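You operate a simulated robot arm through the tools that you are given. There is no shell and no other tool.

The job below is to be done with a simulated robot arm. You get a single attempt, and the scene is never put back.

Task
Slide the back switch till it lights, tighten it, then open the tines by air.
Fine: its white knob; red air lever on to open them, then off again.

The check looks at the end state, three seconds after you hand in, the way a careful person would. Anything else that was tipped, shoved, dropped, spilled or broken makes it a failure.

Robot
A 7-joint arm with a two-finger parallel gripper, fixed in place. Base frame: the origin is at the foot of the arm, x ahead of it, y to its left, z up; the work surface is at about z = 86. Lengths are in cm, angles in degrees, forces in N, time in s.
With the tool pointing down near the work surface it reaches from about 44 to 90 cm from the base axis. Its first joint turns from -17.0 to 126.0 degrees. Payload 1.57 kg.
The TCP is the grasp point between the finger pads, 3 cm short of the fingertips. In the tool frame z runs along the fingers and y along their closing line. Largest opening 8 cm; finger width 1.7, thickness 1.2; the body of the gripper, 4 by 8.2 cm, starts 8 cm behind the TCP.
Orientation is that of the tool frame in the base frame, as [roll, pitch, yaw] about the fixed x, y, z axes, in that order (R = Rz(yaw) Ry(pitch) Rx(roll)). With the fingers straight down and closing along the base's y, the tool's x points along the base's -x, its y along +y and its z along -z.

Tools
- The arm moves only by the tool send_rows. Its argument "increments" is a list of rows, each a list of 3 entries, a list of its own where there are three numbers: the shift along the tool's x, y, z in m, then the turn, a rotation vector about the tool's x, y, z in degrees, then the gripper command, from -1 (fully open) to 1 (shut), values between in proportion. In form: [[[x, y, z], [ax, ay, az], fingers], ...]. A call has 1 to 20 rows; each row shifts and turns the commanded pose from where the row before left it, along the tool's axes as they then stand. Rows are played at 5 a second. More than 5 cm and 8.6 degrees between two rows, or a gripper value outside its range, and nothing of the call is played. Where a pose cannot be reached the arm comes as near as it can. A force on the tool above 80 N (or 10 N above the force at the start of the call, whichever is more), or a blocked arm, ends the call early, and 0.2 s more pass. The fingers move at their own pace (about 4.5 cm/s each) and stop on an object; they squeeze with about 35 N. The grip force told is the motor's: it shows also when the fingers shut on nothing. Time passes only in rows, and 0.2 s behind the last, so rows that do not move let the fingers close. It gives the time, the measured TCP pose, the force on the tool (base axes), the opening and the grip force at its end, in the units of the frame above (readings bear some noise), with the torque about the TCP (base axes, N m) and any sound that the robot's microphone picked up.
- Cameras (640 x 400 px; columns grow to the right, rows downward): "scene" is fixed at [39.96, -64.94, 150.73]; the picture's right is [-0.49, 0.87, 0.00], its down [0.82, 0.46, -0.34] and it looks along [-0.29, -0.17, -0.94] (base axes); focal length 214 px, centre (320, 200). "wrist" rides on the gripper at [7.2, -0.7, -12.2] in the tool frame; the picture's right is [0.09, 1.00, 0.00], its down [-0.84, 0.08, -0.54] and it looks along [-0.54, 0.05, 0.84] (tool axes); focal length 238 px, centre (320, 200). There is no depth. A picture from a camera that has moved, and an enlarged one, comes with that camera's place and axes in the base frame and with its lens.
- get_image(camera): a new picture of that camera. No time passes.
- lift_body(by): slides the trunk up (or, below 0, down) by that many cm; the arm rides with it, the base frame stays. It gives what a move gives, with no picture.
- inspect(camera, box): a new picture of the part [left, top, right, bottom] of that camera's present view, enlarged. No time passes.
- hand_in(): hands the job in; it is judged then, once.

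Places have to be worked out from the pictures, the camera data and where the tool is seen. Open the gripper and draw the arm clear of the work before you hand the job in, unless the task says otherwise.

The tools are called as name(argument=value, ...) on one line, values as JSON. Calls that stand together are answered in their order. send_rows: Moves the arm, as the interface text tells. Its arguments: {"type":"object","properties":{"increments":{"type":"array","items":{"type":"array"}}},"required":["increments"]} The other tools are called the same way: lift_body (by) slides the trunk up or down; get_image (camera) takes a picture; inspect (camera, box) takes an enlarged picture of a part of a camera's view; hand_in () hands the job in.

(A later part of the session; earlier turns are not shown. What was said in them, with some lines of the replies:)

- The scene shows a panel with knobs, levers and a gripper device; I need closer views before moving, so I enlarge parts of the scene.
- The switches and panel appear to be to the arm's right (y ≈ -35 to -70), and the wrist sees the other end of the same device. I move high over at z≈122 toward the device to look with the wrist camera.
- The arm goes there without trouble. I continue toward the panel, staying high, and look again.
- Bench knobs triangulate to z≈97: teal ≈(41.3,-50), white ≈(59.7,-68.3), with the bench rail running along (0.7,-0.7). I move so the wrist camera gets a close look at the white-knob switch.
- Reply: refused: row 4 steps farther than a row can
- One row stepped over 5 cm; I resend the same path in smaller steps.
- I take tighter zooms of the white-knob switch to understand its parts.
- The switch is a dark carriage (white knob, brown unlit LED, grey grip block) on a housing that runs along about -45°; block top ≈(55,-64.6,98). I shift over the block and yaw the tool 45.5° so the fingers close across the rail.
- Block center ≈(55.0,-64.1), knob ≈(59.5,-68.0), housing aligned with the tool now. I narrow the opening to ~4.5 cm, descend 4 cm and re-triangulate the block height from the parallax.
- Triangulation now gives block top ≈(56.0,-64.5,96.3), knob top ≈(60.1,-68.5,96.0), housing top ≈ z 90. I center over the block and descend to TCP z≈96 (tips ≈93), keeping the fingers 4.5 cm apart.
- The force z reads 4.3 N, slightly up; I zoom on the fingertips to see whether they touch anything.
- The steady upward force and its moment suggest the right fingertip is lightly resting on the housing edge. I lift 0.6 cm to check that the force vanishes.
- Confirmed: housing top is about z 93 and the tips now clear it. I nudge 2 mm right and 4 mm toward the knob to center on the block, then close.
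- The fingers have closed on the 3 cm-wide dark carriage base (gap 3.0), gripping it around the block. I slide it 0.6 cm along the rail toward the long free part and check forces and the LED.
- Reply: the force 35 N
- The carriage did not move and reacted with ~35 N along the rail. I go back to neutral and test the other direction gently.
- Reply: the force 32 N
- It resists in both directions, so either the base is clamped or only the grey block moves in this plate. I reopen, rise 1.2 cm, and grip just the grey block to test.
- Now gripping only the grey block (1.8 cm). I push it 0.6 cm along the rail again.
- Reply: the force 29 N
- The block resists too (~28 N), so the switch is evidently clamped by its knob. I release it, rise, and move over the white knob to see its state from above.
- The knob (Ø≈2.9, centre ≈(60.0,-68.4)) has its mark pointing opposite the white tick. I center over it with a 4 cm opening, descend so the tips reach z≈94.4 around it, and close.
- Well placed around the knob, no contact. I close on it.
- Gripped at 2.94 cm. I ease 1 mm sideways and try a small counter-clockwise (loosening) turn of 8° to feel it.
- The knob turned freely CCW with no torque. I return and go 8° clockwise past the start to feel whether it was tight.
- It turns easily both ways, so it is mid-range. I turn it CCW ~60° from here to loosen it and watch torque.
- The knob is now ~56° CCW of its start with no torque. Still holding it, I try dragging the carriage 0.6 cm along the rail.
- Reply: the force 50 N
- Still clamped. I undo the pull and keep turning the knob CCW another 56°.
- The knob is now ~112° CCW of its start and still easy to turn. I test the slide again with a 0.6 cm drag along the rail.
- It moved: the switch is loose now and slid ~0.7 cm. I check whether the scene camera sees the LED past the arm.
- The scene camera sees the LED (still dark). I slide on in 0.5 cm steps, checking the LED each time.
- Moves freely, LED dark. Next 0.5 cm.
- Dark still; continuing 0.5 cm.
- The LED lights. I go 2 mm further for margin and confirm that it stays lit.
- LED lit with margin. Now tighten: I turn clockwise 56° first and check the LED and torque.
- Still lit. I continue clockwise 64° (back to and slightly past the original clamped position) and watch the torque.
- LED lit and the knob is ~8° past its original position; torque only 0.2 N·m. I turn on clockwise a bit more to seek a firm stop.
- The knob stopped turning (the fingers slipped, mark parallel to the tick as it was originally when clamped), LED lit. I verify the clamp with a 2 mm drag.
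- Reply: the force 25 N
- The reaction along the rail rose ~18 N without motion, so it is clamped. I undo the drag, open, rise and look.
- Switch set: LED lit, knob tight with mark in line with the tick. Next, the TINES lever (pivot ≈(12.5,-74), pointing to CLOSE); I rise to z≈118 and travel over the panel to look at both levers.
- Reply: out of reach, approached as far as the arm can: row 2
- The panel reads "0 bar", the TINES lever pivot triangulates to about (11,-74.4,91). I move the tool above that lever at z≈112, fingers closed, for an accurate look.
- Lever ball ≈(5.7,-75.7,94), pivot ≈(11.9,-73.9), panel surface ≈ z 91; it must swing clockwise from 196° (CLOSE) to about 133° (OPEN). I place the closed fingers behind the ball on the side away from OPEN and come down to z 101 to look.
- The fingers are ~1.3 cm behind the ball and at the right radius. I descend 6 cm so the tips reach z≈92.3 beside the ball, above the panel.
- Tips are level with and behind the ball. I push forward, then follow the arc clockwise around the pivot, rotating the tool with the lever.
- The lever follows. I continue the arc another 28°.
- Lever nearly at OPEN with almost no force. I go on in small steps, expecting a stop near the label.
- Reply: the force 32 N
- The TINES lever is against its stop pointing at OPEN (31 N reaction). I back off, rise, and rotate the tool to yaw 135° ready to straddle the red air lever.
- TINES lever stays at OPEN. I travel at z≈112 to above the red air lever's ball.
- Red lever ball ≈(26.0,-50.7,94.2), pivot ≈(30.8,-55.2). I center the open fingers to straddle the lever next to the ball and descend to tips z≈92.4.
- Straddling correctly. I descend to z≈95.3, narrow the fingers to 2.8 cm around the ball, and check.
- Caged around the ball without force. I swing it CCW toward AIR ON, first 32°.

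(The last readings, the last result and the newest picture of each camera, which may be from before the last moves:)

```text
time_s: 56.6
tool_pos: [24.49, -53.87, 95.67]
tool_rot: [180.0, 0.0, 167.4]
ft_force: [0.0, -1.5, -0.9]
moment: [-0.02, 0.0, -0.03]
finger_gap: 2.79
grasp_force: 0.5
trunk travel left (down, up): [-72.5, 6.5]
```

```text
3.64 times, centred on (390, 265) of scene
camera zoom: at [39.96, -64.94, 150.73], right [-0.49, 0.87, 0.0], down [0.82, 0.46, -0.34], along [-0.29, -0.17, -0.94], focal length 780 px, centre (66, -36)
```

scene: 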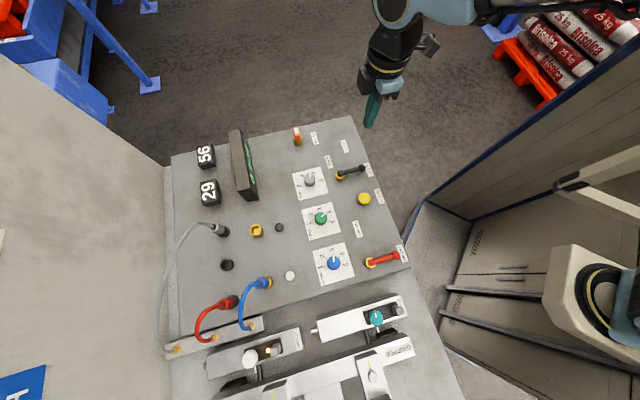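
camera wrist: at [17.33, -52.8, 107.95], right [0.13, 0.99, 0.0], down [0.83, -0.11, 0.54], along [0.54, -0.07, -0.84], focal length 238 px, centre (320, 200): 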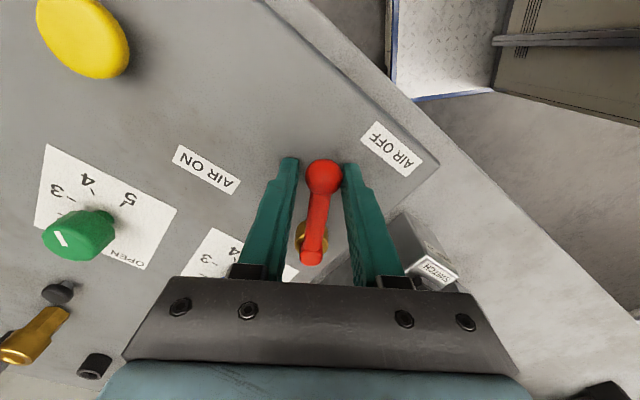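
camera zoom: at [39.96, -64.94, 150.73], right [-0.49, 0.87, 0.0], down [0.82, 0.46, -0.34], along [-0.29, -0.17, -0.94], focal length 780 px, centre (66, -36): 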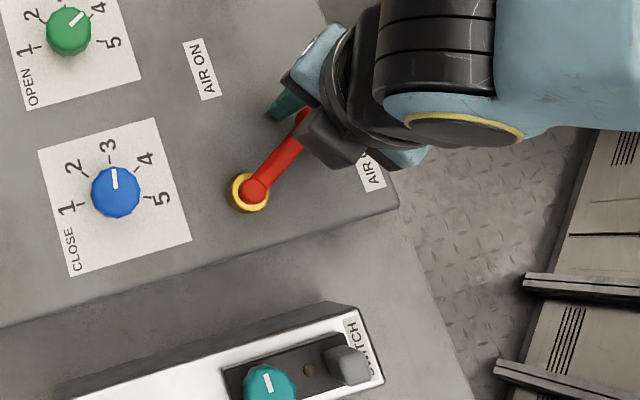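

Works smoothly. I continue 48° more toward AIR ON.

send_rows(increments=[[[-0.0006, -0.0086, 0], [0, 0, -8], 0.3], [[-0.0006, -0.0086, 0], [0, 0, -8], 0.3], [[-0.0006, -0.0086, 0], [0, 0, -8], 0.3], [[-0.0006, -0.0086, 0], [0, 0, -8], 0.3], [[-0.0006, -0.0086, 0], [0, 0, -8], 0.3], [[-0.0006, -0.0086, 0], [0, 0, -8], 0.3], [[0, 0, 0], [0, 0, 0], 0.3]])

get_image(camera="wrist")

get_image(camera="scene")

```text
time_s: 58.2
tool_pos: [25.59, -58.75, 95.59]
tool_rot: [180.0, 0.0, -144.7]
ft_force: [0.7, 0.6, -0.1]
moment: [0.0, -0.02, 0.01]
finger_gap: 2.83
grasp_force: 0.5
trunk travel left (down, up): [-72.5, 6.5]
```

```text
taken
camera wrist: at [19.98, -63.23, 107.91], right [-0.65, 0.76, 0.0], down [0.64, 0.55, 0.54], along [0.41, 0.35, -0.84], focal length 238 px, centre (320, 200)
```

wrist: 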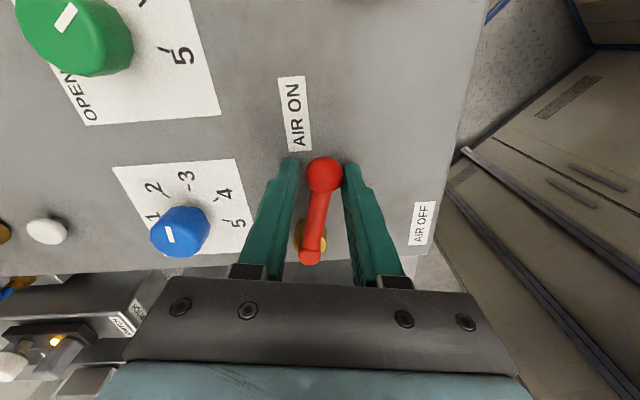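

```text
taken
```

scene: 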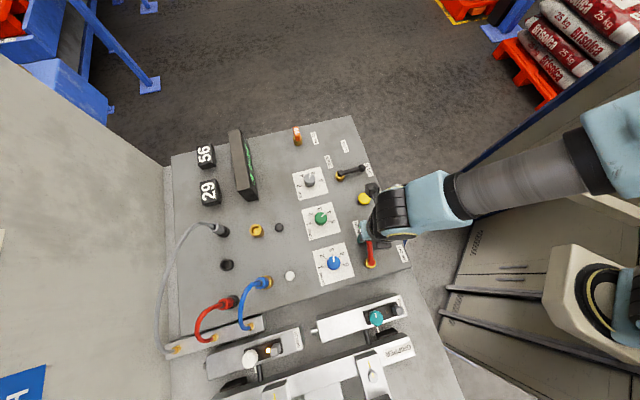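

Lever almost at AIR ON. I go another 12° in small steps to the stop.

send_rows(increments=[[[-0.0004, -0.0065, 0], [0, 0, -6], 0.3], [[-0.0004, -0.0065, 0], [0, 0, -6], 0.3], [[0, 0, 0], [0, 0, 0], 0.3]])

get_image(camera="wrist")

get_image(camera="scene")

inspect(camera="scene", box=[170, 130, 270, 210])

```text
time_s: 59.0
tool_pos: [26.25, -59.72, 95.59]
tool_rot: [180.0, 0.0, -132.7]
ft_force: [-0.7, 0.5, -0.4]
moment: [-0.03, 0.02, 0.03]
finger_gap: 2.82
grasp_force: 0.1
trunk travel left (down, up): [-72.5, 6.5]
```

```text
taken
camera wrist: at [21.88, -65.33, 107.89], right [-0.79, 0.61, 0.0], down [0.51, 0.67, 0.54], along [0.33, 0.43, -0.84], focal length 238 px, centre (320, 200)
```

wrist: 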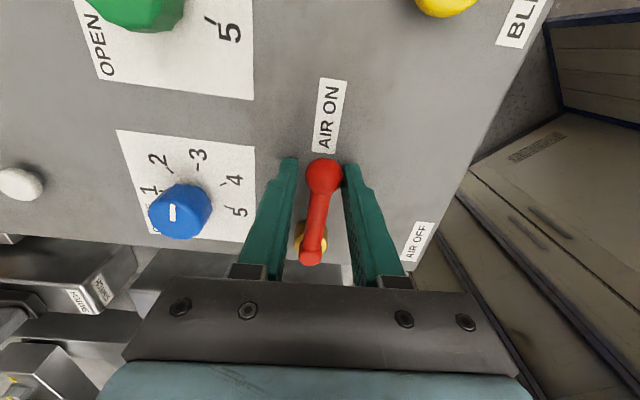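

```text
taken
```

scene: 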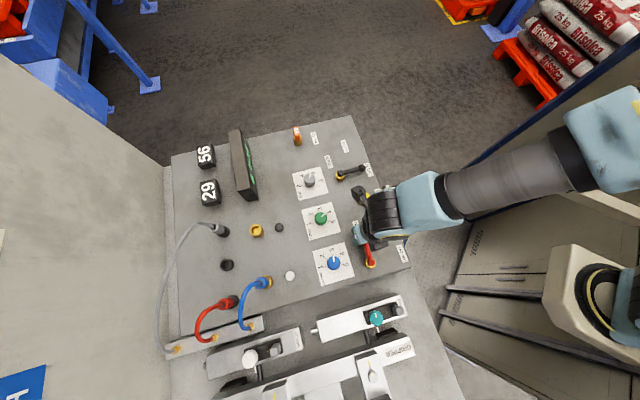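

```text
5.00 times, centred on (220, 170) of scene
camera zoom: at [39.96, -64.94, 150.73], right [-0.49, 0.87, 0.0], down [0.82, 0.46, -0.34], along [-0.29, -0.17, -0.94], focal length 1072 px, centre (820, 350)
```

zoom: 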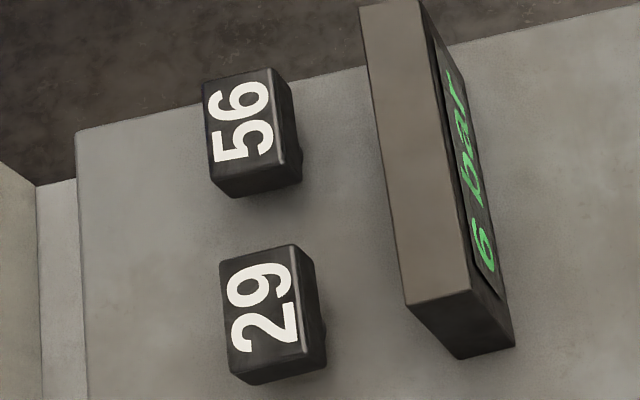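

The gauge reads 6 bar: air is on. I push the last degrees to the stop, wait, and look at the tines.

send_rows(increments=[[[-0.0003, -0.005, 0], [0, 0, -4], 0.3], [[0, 0, 0], [0, 0, 0], 0.3], [[0, 0, 0], [0, 0, 0], 0.3], [[0, 0, 0], [0, 0, 0], 0.3], [[0, 0, 0], [0, 0, 0], 0.3], [[0, 0, 0], [0, 0, 0], 0.3], [[0, 0, 0], [0, 0, 0], 0.3], [[0, 0, 0], [0, 0, 0], 0.3], [[0, 0, 0], [0, 0, 0], 0.3], [[0, 0, 0], [0, 0, 0], 0.3]])

inspect(camera="scene", box=[200, 280, 430, 400])

get_image(camera="wrist")

```text
time_s: 61.2
tool_pos: [26.71, -59.92, 95.33]
tool_rot: [179.9, 0.1, -128.6]
ft_force: [-5.7, 5.3, -2.4]
moment: [0.02, 0.0, -0.05]
finger_gap: 3.47
grasp_force: 3.7
trunk travel left (down, up): [-72.5, 6.5]
```

```text
2.78 times, centred on (315, 340) of scene
camera zoom: at [39.96, -64.94, 150.73], right [-0.49, 0.87, 0.0], down [0.82, 0.46, -0.34], along [-0.29, -0.17, -0.94], focal length 597 px, centre (334, -190)
```

zoom: 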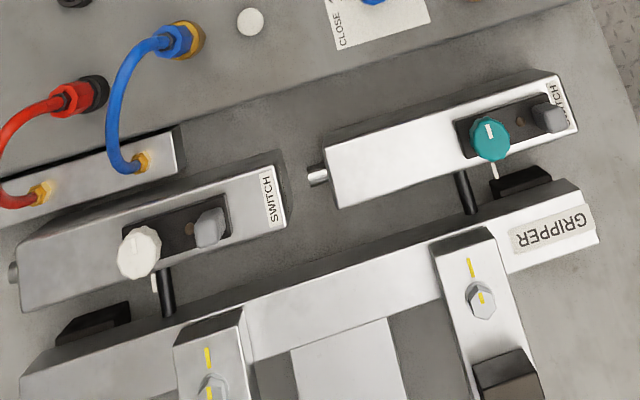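

```text
taken
camera wrist: at [22.66, -65.86, 107.8], right [-0.83, 0.55, 0.0], down [0.46, 0.7, 0.54], along [0.3, 0.45, -0.84], focal length 238 px, centre (320, 200)
```

wrist: 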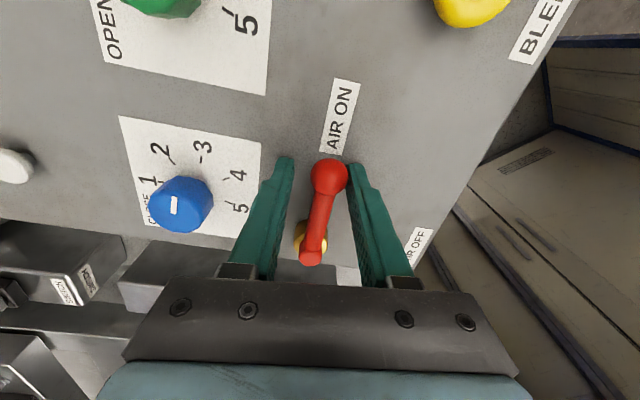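

The lever is at the AIR ON stop, and the white switch's LED has gone out, so the piston moved. I release the lever, rise, and go look at the tines before shutting the air off.

send_rows(increments=[[[0, 0.003, 0], [0, 0, 0], 0.0], [[0, 0, 0], [0, 0, 0], 0.0], [[0, 0, -0.04], [0, 0, 0], 0.0], [[0, 0, -0.045], [0, 0, 0], 0.0], [[0, 0, -0.045], [0, 0, 0], 0.0], [[0, 0, -0.045], [0, 0, 0], 0.0], [[0, 0, -0.045], [0, 0, 0], 0.0], [[0, 0, 0], [0, 0, 0], 0.0]])

get_image(camera="wrist")

get_image(camera="scene")

```text
time_s: 63.0
tool_pos: [26.13, -59.84, 117.35]
tool_rot: [-180.0, 0.0, -128.7]
ft_force: [-0.6, 1.8, -1.0]
moment: [0.03, 0.0, 0.03]
finger_gap: 4.01
grasp_force: 0.1
trunk travel left (down, up): [-72.5, 6.5]
```

```text
taken
camera wrist: at [22.08, -65.76, 129.63], right [-0.83, 0.55, 0.0], down [0.46, 0.7, 0.54], along [0.3, 0.45, -0.84], focal length 238 px, centre (320, 200)
```

wrist: 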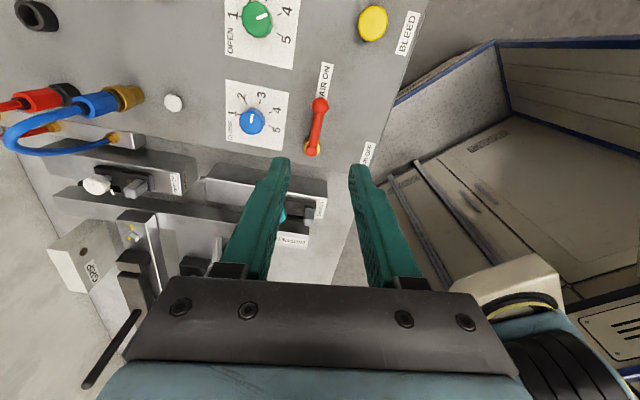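

```text
taken
```

scene: 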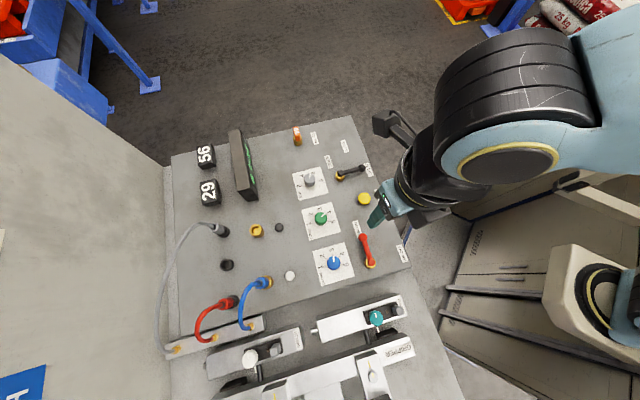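

I return to the earlier vantage pose (44.8,-48.2,122, yaw 180) so that I can compare the tines with the earlier picture.

send_rows(increments=[[[0, 0, -0.02], [0, 0, 7.33], 0.0], [[0, 0, -0.02], [0, 0, 7.33], 0.0], [[0, 0, -0.006], [0, 0, 7.33], 0.0], [[0, 0, 0], [0, 0, 7.33], 0.0], [[0, 0, 0], [0, 0, 7.33], 0.0], [[0, 0, 0], [0, 0, 7.33], 0.0], [[0, 0, 0], [0, 0, 7.33], 0.0], [[-0.0373, 0.0234, 0], [0, 0, 0], 0.0], [[-0.0373, 0.0234, 0], [0, 0, 0], 0.0], [[-0.0373, 0.0234, 0], [0, 0, 0], 0.0], [[-0.0373, 0.0234, 0], [0, 0, 0], 0.0], [[-0.0373, 0.0234, 0], [0, 0, 0], -1], [[0, 0, 0], [0, 0, 0], -1], [[0, 0, 0], [0, 0, 0], -1]])

get_image(camera="wrist")

inspect(camera="scene", box=[160, 250, 420, 400])

```text
time_s: 66.0
tool_pos: [45.12, -48.19, 122.16]
tool_rot: [-179.9, -0.1, 179.9]
ft_force: [0.3, -0.8, -0.3]
moment: [-0.04, 0.0, -0.01]
finger_gap: 7.99
grasp_force: 0.0
trunk travel left (down, up): [-72.5, 6.5]
```

```text
taken
camera wrist: at [37.86, -48.7, 134.51], right [-0.09, 1.0, 0.0], down [0.84, 0.08, 0.54], along [0.54, 0.05, -0.84], focal length 238 px, centre (320, 200)
```

wrist: 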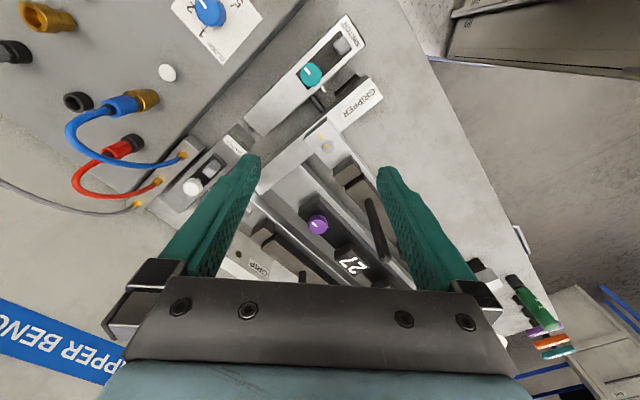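

```text
2.46 times, centred on (290, 325) of scene
camera zoom: at [39.96, -64.94, 150.73], right [-0.49, 0.87, 0.0], down [0.82, 0.46, -0.34], along [-0.29, -0.17, -0.94], focal length 528 px, centre (394, -108)
```

zoom: 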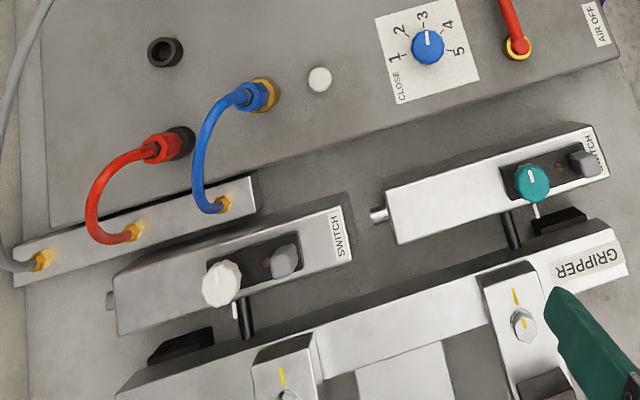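

The black prongs that crossed the frame before have swung back. I look from the earlier second vantage (70.8,-33.6,121.7) to confirm that all tines are open.

send_rows(increments=[[[-0.037, 0.021, 0], [0, 0, 0], -1], [[-0.037, 0.021, 0], [0, 0, 0], -1], [[-0.037, 0.021, 0], [0, 0, 0], -1], [[-0.037, 0.021, 0], [0, 0, 0], -1], [[-0.037, 0.021, 0], [0, 0, 0], -1], [[-0.037, 0.021, 0], [0, 0, 0], -1], [[-0.035, 0.02, 0], [0, 0, 0], -1], [[0, 0, 0], [0, 0, 0], -1]])

get_image(camera="wrist")

```text
time_s: 67.8
tool_pos: [71.1, -33.14, 122.45]
tool_rot: [180.0, -0.1, 180.0]
ft_force: [0.1, 0.5, 0.0]
moment: [0.03, -0.05, 0.01]
finger_gap: 8.01
grasp_force: 0.1
trunk travel left (down, up): [-72.5, 6.5]
```

```text
taken
camera wrist: at [63.85, -33.75, 134.88], right [-0.09, 1.0, 0.0], down [0.84, 0.08, 0.54], along [0.54, 0.05, -0.84], focal length 238 px, centre (320, 200)
```

wrist: 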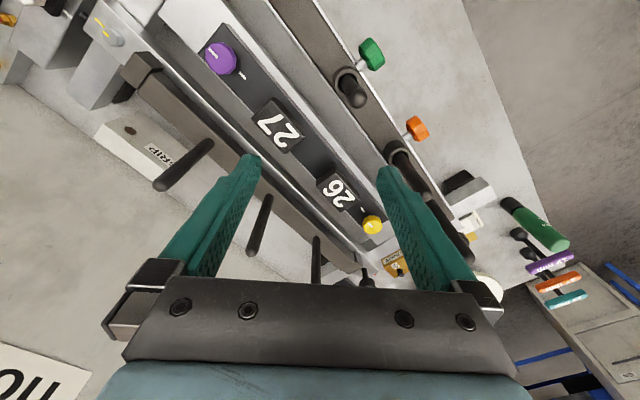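

All prongs have swung open on both bars. I go back over the red lever (ball now ≈(25.8,-60.2), lever at 225°) and yaw to match it, to turn the air off.

send_rows(increments=[[[0.0407, -0.0241, 0], [0, 0, 0], -1], [[0.0407, -0.0241, 0], [0, 0, 0], -1], [[0.0407, -0.0241, 0], [0, 0, 0], -1], [[0.0407, -0.0241, 0], [0, 0, 0], -1], [[0.0407, -0.0241, 0], [0, 0, 0], -1], [[0.0407, -0.0241, 0], [0, 0, 0], -1], [[0.0407, -0.0241, 0], [0, 0, 0], 0], [[0.0407, -0.0241, 0], [0, 0, 0], 0], [[0.0407, -0.0241, 0], [0, 0, 0], 0], [[0.0407, -0.0241, 0], [0, 0, 0], 0], [[0.0407, -0.0241, 0], [0, 0, 0], 0], [[0, 0, 0.01], [0, 0, -7.5], 0], [[0, 0, 0.02], [0, 0, -7.5], 0], [[0, 0, 0.02], [0, 0, -7.5], 0], [[0, 0, 0.02], [0, 0, -7.5], 0], [[0, 0, 0.02], [0, 0, -7.5], 0], [[0, 0, 0.02], [0, 0, -7.5], 0], [[0, 0, 0], [0, 0, 0], 0]])

get_image(camera="wrist")

inspect(camera="scene", box=[320, 190, 460, 300])

```text
time_s: 71.6
tool_pos: [25.9, -60.11, 111.11]
tool_rot: [-180.0, 0.0, -134.9]
ft_force: [0.5, -0.4, -1.3]
moment: [0.01, 0.03, 0.02]
finger_gap: 3.99
grasp_force: 0.1
trunk travel left (down, up): [-72.5, 6.5]
```

```text
taken
camera wrist: at [21.25, -65.4, 123.48], right [-0.77, 0.64, 0.0], down [0.54, 0.65, 0.54], along [0.35, 0.42, -0.84], focal length 238 px, centre (320, 200)
```

wrist: 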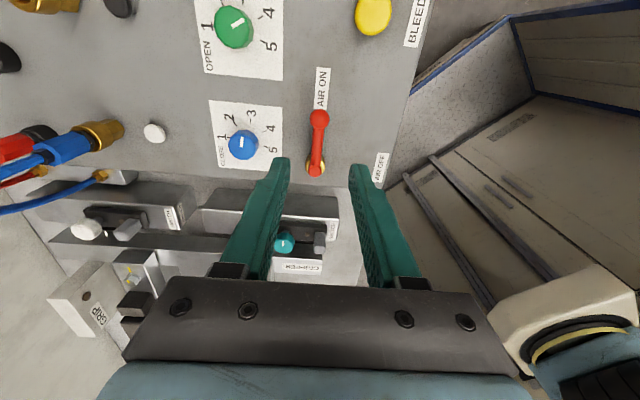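

```text
3.64 times, centred on (390, 245) of scene
camera zoom: at [39.96, -64.94, 150.73], right [-0.49, 0.87, 0.0], down [0.82, 0.46, -0.34], along [-0.29, -0.17, -0.94], focal length 780 px, centre (66, 36)
```

zoom: 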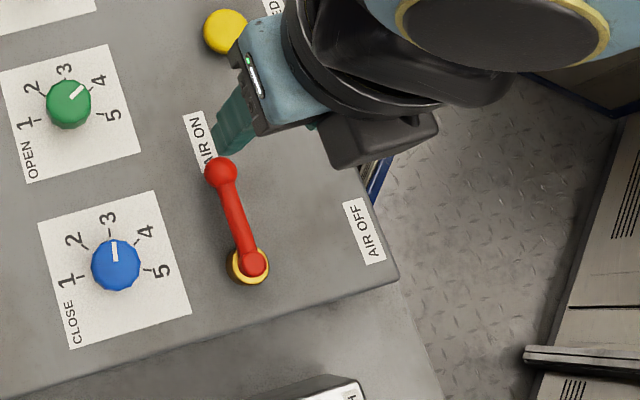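

Ball ≈(26.0,-59.8), fingers straddle it. I shift 0.5 cm inboard, descend to z≈95.4, and narrow the fingers around the lever.

send_rows(increments=[[[-0.005, 0, 0.03], [0, 0, 0], 0], [[0, 0, 0.04], [0, 0, 0], 0], [[0, 0, 0.04], [0, 0, 0], 0], [[0, 0, 0.03], [0, 0, 0], 0], [[0, 0, 0.016], [0, 0, 0], 0], [[0, 0, 0], [0, 0, 0], 0.3], [[0, 0, 0], [0, 0, 0], 0.3]])

get_image(camera="wrist")

```text
time_s: 73.2
tool_pos: [26.26, -59.61, 95.65]
tool_rot: [-180.0, 0.0, -135.0]
ft_force: [0.5, 0.2, 0.2]
moment: [0.01, -0.01, 0.01]
finger_gap: 2.8
grasp_force: 0.1
trunk travel left (down, up): [-72.5, 6.5]
```

```text
taken
camera wrist: at [21.59, -65.06, 107.93], right [-0.77, 0.64, 0.0], down [0.54, 0.65, 0.54], along [0.35, 0.42, -0.84], focal length 238 px, centre (320, 200)
```

wrist: 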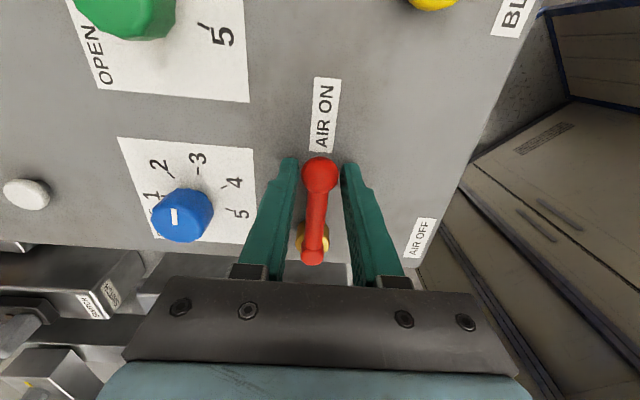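

Caged. I swing it clockwise back toward AIR OFF, first 48°.

send_rows(increments=[[[-0.0005, 0.0087, 0], [0, 0, 8], 0.3], [[-0.0005, 0.0087, 0], [0, 0, 8], 0.3], [[-0.0005, 0.0087, 0], [0, 0, 8], 0.3], [[-0.0005, 0.0087, 0], [0, 0, 8], 0.3], [[-0.0005, 0.0087, 0], [0, 0, 8], 0.3], [[-0.0005, 0.0087, 0], [0, 0, 8], 0.3], [[0, 0, 0], [0, 0, 0], 0.3]])

get_image(camera="wrist")

```text
time_s: 74.8
tool_pos: [24.58, -55.03, 95.43]
tool_rot: [-180.0, 0.0, 176.8]
ft_force: [0.6, 0.7, 0.2]
moment: [0.0, -0.03, 0.0]
finger_gap: 2.81
grasp_force: 0.1
trunk travel left (down, up): [-72.5, 6.5]
```

```text
taken
camera wrist: at [17.27, -55.06, 107.84], right [-0.04, 1.0, 0.0], down [0.84, 0.03, 0.54], along [0.54, 0.02, -0.84], focal length 238 px, centre (320, 200)
```

wrist: 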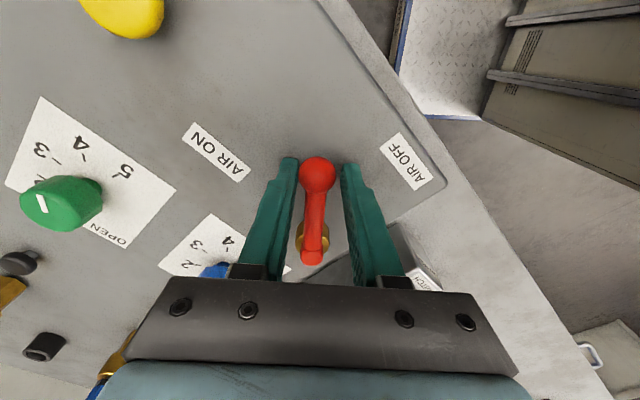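

Following well. I continue the remaining ~42° plus slack to the AIR OFF stop.

send_rows(increments=[[[-0.0005, 0.0087, 0], [0, 0, 8], 0.3], [[-0.0005, 0.0087, 0], [0, 0, 8], 0.3], [[-0.0005, 0.0087, 0], [0, 0, 8], 0.3], [[-0.0005, 0.0087, 0], [0, 0, 8], 0.3], [[-0.0005, 0.0087, 0], [0, 0, 8], 0.3], [[-0.0003, 0.0055, 0], [0, 0, 4], 0.3], [[0, 0, 0], [0, 0, 0], 0.3]])

get_image(camera="wrist")

inspect(camera="scene", box=[170, 130, 270, 210])

inspect(camera="scene", box=[320, 210, 460, 320])

```text
time_s: 76.4
tool_pos: [26.61, -50.65, 95.45]
tool_rot: [-179.9, 0.1, 132.8]
ft_force: [-2.8, -5.3, 1.3]
moment: [-0.06, 0.03, 0.04]
finger_gap: 3.35
grasp_force: 3.2
trunk travel left (down, up): [-72.5, 6.5]
```

```text
taken
camera wrist: at [21.12, -45.62, 107.79], right [0.67, 0.75, 0.0], down [0.63, -0.56, 0.54], along [0.4, -0.36, -0.84], focal length 238 px, centre (320, 200)
```

wrist: 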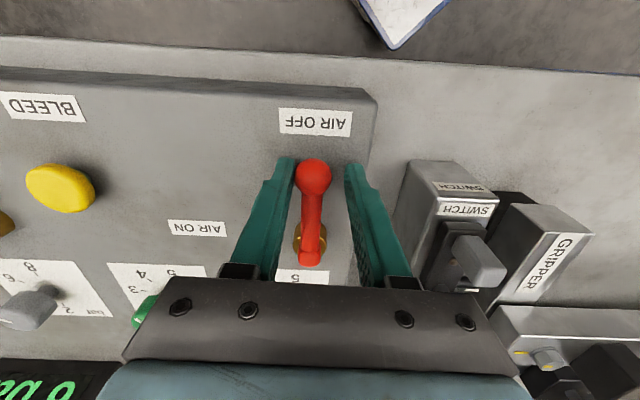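

```text
5.00 times, centred on (220, 170) of scene
camera zoom: at [39.96, -64.94, 150.73], right [-0.49, 0.87, 0.0], down [0.82, 0.46, -0.34], along [-0.29, -0.17, -0.94], focal length 1072 px, centre (820, 350)
```

zoom: 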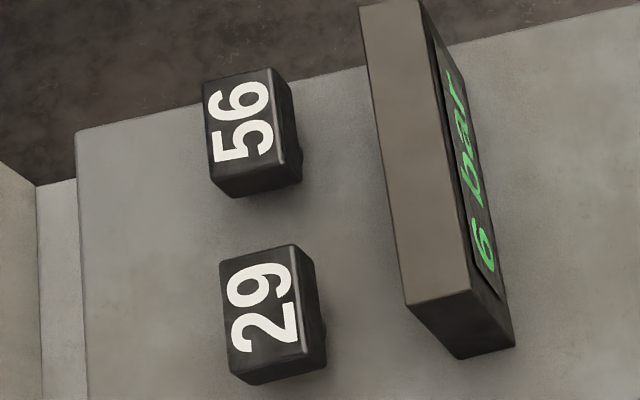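

```text
3.64 times, centred on (390, 265) of scene
camera zoom: at [39.96, -64.94, 150.73], right [-0.49, 0.87, 0.0], down [0.82, 0.46, -0.34], along [-0.29, -0.17, -0.94], focal length 780 px, centre (66, -36)
```

zoom: 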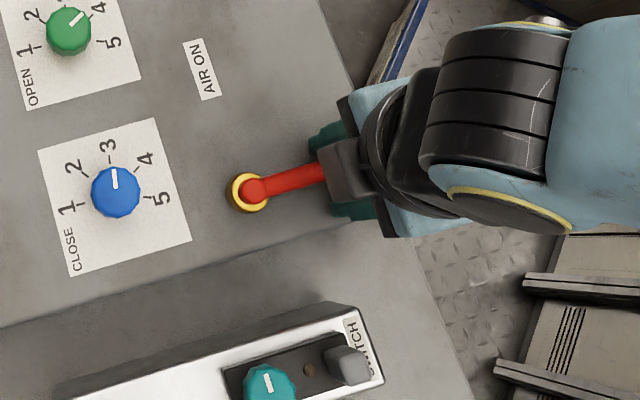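

The lever points to AIR OFF and is on its stop, but the gauge still shows 6 bar (perhaps trapped or decaying). I release, rise, and recheck lever and gauge.

send_rows(increments=[[[0, -0.003, 0], [0, 0, 0], 0], [[0, 0, 0], [0, 0, 0], 0], [[0, 0, -0.04], [0, 0, 0], 0], [[0, 0, -0.045], [0, 0, 0], 0], [[0, 0, -0.045], [0, 0, 0], 0], [[0, 0, -0.04], [0, 0, 0], 0], [[0.04, 0, 0], [0, 0, 0], 0], [[0.04, 0, 0], [0, 0, 0], 0], [[0, 0, 0], [0, 0, 0], 0]])

get_image(camera="scene")

inspect(camera="scene", box=[170, 130, 270, 210])

inspect(camera="scene", box=[320, 210, 460, 320])

inspect(camera="scene", box=[160, 250, 420, 400])

```text
time_s: 78.4
tool_pos: [20.72, -44.95, 112.65]
tool_rot: [-180.0, -0.2, 133.0]
ft_force: [-0.4, 0.1, 0.5]
moment: [0.01, -0.02, 0.0]
finger_gap: 4.0
grasp_force: 0.0
trunk travel left (down, up): [-72.5, 6.5]
```

```text
taken
```

scene: 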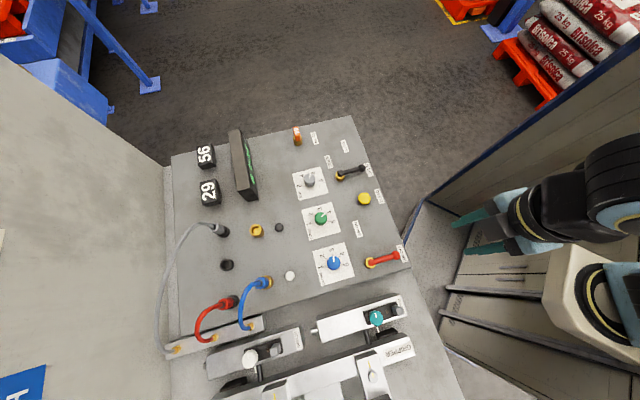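

```text
5.00 times, centred on (220, 170) of scene
camera zoom: at [39.96, -64.94, 150.73], right [-0.49, 0.87, 0.0], down [0.82, 0.46, -0.34], along [-0.29, -0.17, -0.94], focal length 1072 px, centre (820, 350)
```

zoom: 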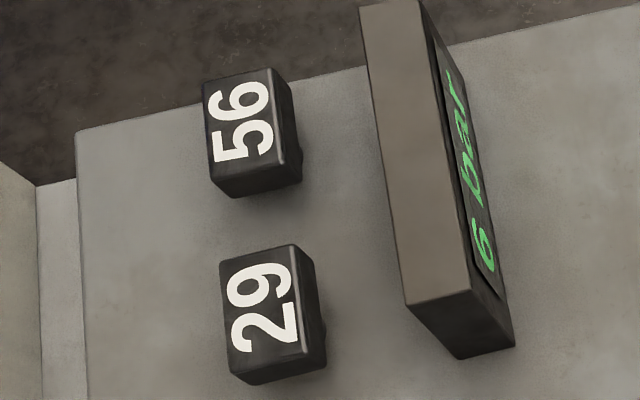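

```text
3.64 times, centred on (390, 265) of scene
camera zoom: at [39.96, -64.94, 150.73], right [-0.49, 0.87, 0.0], down [0.82, 0.46, -0.34], along [-0.29, -0.17, -0.94], focal length 780 px, centre (66, -36)
```

zoom: 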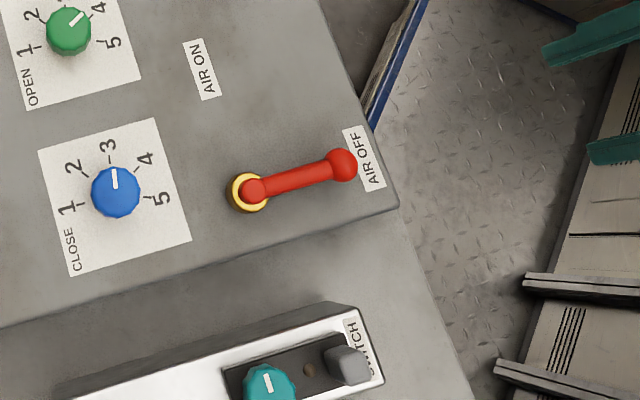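

```text
2.46 times, centred on (290, 325) of scene
camera zoom: at [39.96, -64.94, 150.73], right [-0.49, 0.87, 0.0], down [0.82, 0.46, -0.34], along [-0.29, -0.17, -0.94], focal length 528 px, centre (394, -108)
```

zoom: 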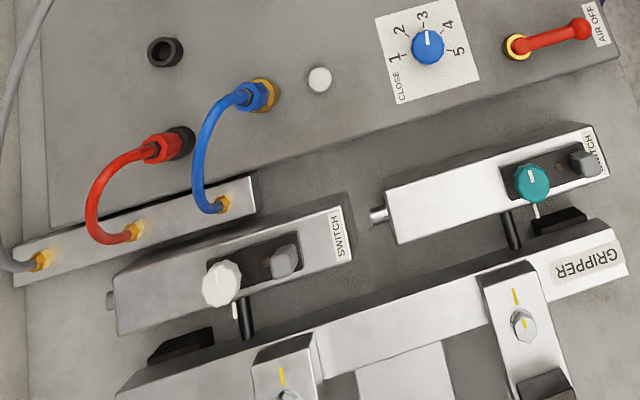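

The red lever is back exactly as it was at AIR OFF, TINES at OPEN, and the knob and carriage are as set; the gauge still shows 6 bar, but venting with BLEED was not asked. I rise, move the arm clear with the gripper open, and let some time pass to recheck.

send_rows(increments=[[[0, 0, -0.04], [0, 0, 0], -1], [[0, 0, -0.04], [0, 0, 0], -1], [[0, 0.0425, 0], [0, 0, 0], -1], [[0, 0.0425, 0], [0, 0, 0], -1], [[0, 0.0425, 0], [0, 0, 0], -1], [[0, 0.0425, 0], [0, 0, 0], -1], [[0, 0.0425, 0], [0, 0, 0], -1], [[0, 0.0425, 0], [0, 0, 0], -1], [[0, 0.0425, 0], [0, 0, 0], -1], [[0, 0.0425, 0], [0, 0, 0], -1], [[0, 0.0425, 0], [0, 0, 0], -1], [[0, 0.0425, 0], [0, 0, 0], -1], [[0, 0.0425, 0], [0, 0, 0], -1], [[0, 0.0425, 0], [0, 0, 0], -1], [[0, 0, 0], [0, 0, 0], -1], [[0, 0, 0], [0, 0, 0], -1], [[0, 0, 0], [0, 0, 0], -1], [[0, 0, 0], [0, 0, 0], -1], [[0, 0, 0], [0, 0, 0], -1]])

get_image(camera="wrist")

get_image(camera="scene")

inspect(camera="scene", box=[170, 130, 270, 210])

```text
time_s: 82.4
tool_pos: [58.2, -10.03, 120.77]
tool_rot: [180.0, 0.0, 133.0]
ft_force: [0.0, 0.2, -0.2]
moment: [0.01, 0.05, 0.03]
finger_gap: 7.97
grasp_force: 0.0
trunk travel left (down, up): [-72.5, 6.5]
```

```text
taken
camera wrist: at [52.7, -4.99, 133.25], right [0.67, 0.75, 0.0], down [0.63, -0.56, 0.54], along [0.4, -0.36, -0.84], focal length 238 px, centre (320, 200)
```

wrist: 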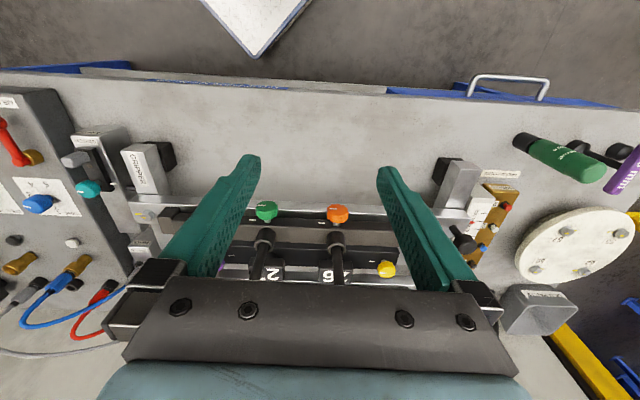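

```text
taken
```

scene: 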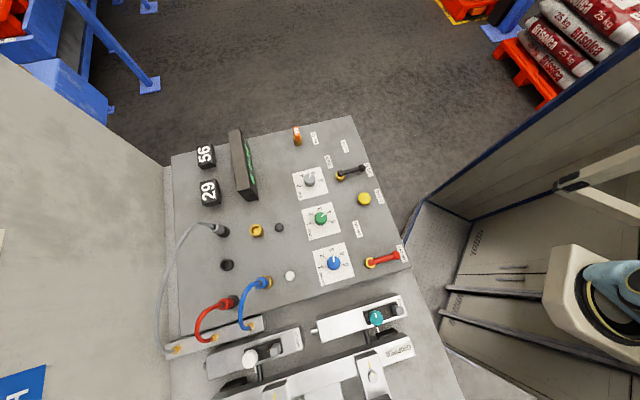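

```text
5.00 times, centred on (220, 170) of scene
camera zoom: at [39.96, -64.94, 150.73], right [-0.49, 0.87, 0.0], down [0.82, 0.46, -0.34], along [-0.29, -0.17, -0.94], focal length 1072 px, centre (820, 350)
```

zoom: 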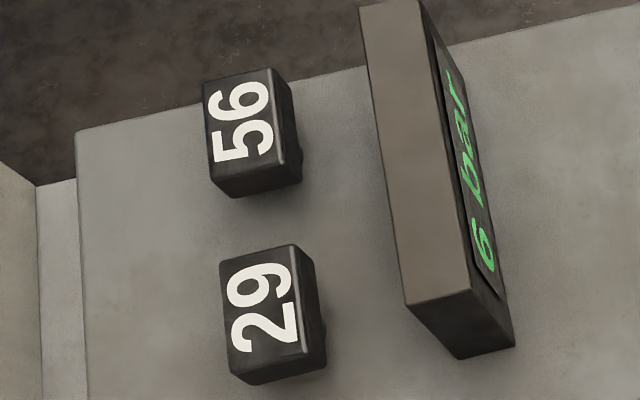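

The trapped 6 bar stays with the valve off, as no bleed was requested. I zoom in on the tines from here to confirm they are still open after the air went off.

inspect(camera="wrist", box=[190, 180, 450, 300])

send_rows(increments=[[[0.03, -0.03, 0], [0, 0, 0], -1], [[0.03, -0.03, 0], [0, 0, 0], -1], [[0, 0, 0], [0, 0, 0], -1]])

get_image(camera="wrist")

```text
2.46 times, centred on (320, 240) of wrist
camera zoom: at [52.7, -4.99, 133.25], right [0.67, 0.75, 0.0], down [0.63, -0.56, 0.54], along [0.4, -0.36, -0.84], focal length 587 px, centre (320, 102)
```

zoom: 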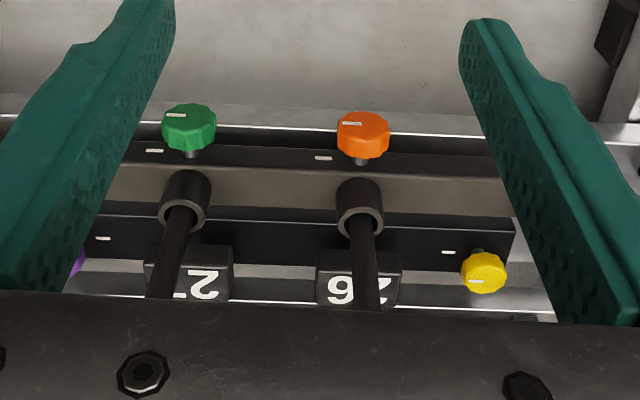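

```text
time_s: 83.2
tool_pos: [49.65, -9.58, 120.73]
tool_rot: [-180.0, -0.1, 133.0]
ft_force: [1.6, 0.0, 0.1]
moment: [-0.01, -0.02, -0.02]
finger_gap: 7.99
grasp_force: 0.1
trunk travel left (down, up): [-72.5, 6.5]
```

```text
taken
camera wrist: at [44.15, -4.61, 133.2], right [0.67, 0.75, 0.0], down [0.63, -0.56, 0.54], along [0.4, -0.36, -0.84], focal length 238 px, centre (320, 200)
```

wrist: 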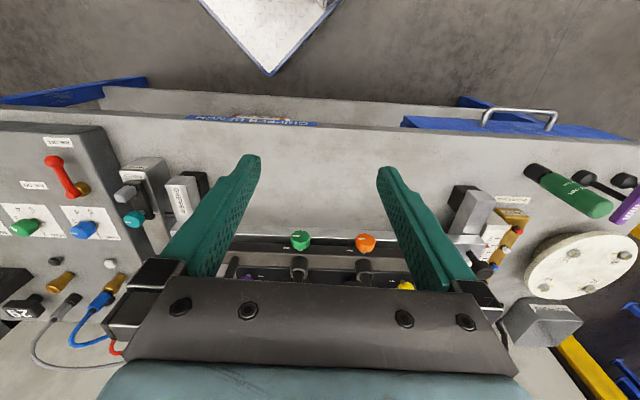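

The view is ambiguous about prong direction, so I return to the earlier comparison vantage (71,-33,121) to be sure the tines are still open.

send_rows(increments=[[[0, 0, -0.01], [0, 0, -7.8], -1], [[0, 0, 0], [0, 0, -7.8], -1], [[0, 0, 0], [0, 0, -7.8], -1], [[0, 0, 0], [0, 0, -7.8], -1], [[0, 0, 0], [0, 0, -7.8], -1], [[0, 0, 0], [0, 0, -8], -1], [[-0.027, -0.0295, 0], [0, 0, 0], -1], [[-0.027, -0.0295, 0], [0, 0, 0], -1], [[-0.027, -0.0295, 0], [0, 0, 0], -1], [[-0.027, -0.0295, 0], [0, 0, 0], -1], [[-0.027, -0.0295, 0], [0, 0, 0], -1], [[-0.027, -0.0295, 0], [0, 0, 0], -1], [[-0.027, -0.0295, 0], [0, 0, 0], -1], [[-0.027, -0.0295, 0], [0, 0, 0], -1], [[0, 0, 0], [0, 0, 0], -1]])

get_image(camera="wrist")

```text
time_s: 86.4
tool_pos: [70.85, -33.32, 121.22]
tool_rot: [180.0, 0.0, 180.0]
ft_force: [0.3, -0.1, 0.1]
moment: [0.04, 0.03, 0.01]
finger_gap: 7.99
grasp_force: 0.2
trunk travel left (down, up): [-72.5, 6.5]
```

```text
taken
camera wrist: at [63.73, -33.9, 133.56], right [-0.09, 1.0, 0.0], down [0.84, 0.08, 0.54], along [0.54, 0.05, -0.84], focal length 238 px, centre (320, 200)
```

wrist: 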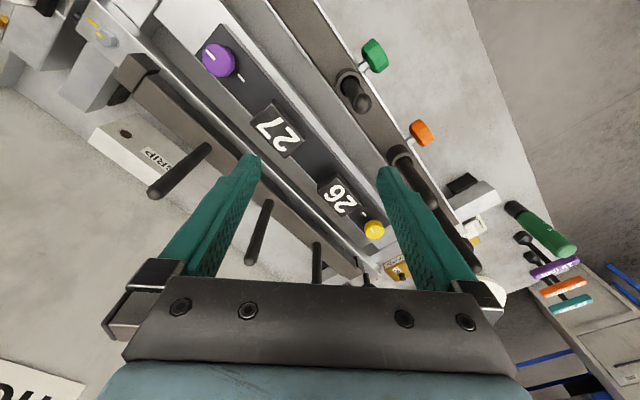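

Tines are still open, identical to the view with air on. I draw the arm clear to the left, gripper open.

send_rows(increments=[[[0.01, 0.04, 0], [0, 0, 0], -1], [[0.01, 0.04, 0], [0, 0, 0], -1], [[0.01, 0.04, 0], [0, 0, 0], -1], [[0.01, 0.04, 0], [0, 0, 0], -1], [[0.01, 0.04, 0], [0, 0, 0], -1], [[0.01, 0.04, 0], [0, 0, 0], -1], [[0.01, 0.04, 0], [0, 0, 0], -1], [[0.01, 0.04, 0], [0, 0, 0], -1], [[0, 0, 0], [0, 0, 0], -1]])

inspect(camera="scene", box=[160, 110, 420, 400])

```text
time_s: 88.4
tool_pos: [63.08, -1.33, 121.08]
tool_rot: [180.0, 0.0, 179.9]
ft_force: [-0.7, -1.0, 0.8]
moment: [-0.02, 0.0, 0.01]
finger_gap: 8.0
grasp_force: 0.1
trunk travel left (down, up): [-72.5, 6.5]
```

```text
1.38 times, centred on (290, 255) of scene
camera zoom: at [39.96, -64.94, 150.73], right [-0.49, 0.87, 0.0], down [0.82, 0.46, -0.34], along [-0.29, -0.17, -0.94], focal length 296 px, centre (361, 124)
```

zoom: 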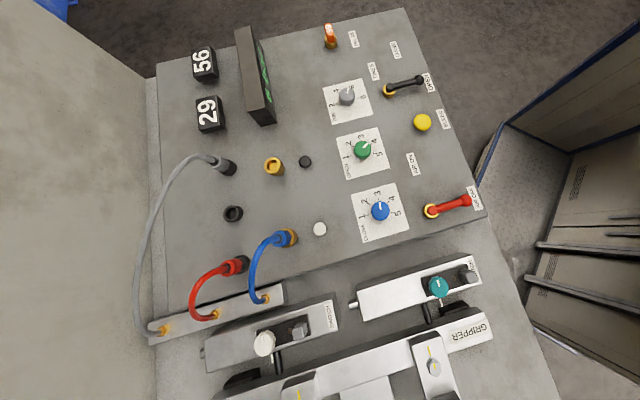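

Everything is in its end state: switch set and knob tight, TINES at OPEN, tines open, red lever at AIR OFF, arm clear with the gripper open. I hand in.

hand_in()

```text
The job is handed in.
```

The back switch is set and tightened, the tines are open, and the red air lever is back at AIR OFF. The job is handed in; I haven't seen the check's verdict.

- **Back switch:** It was clamped when I started, so I first loosened the white knob about 110° counter-clockwise. I slid the switch about 2 cm along its rail until the LED lit, plus 2 mm for margin. I then tightened the knob to its stop; a short test pull met firm resistance and the LED stayed lit.
- **Tines:** I moved the TINES lever from CLOSE to OPEN, then turned the red lever on; the gauge read 6 bar and the tines swung open. They stayed open after I turned the red lever off.
- **LED now dark:** The switch's LED went out as the tines opened, presumably because the piston moved away from it. The switch itself did not shift.
- **Pressure still in the line:** The gauge still read 6 bar at least 6 seconds after the air went off; it read 0 at the start. I left the BLEED button alone because you didn't ask for it, so treat the line as pressurised.
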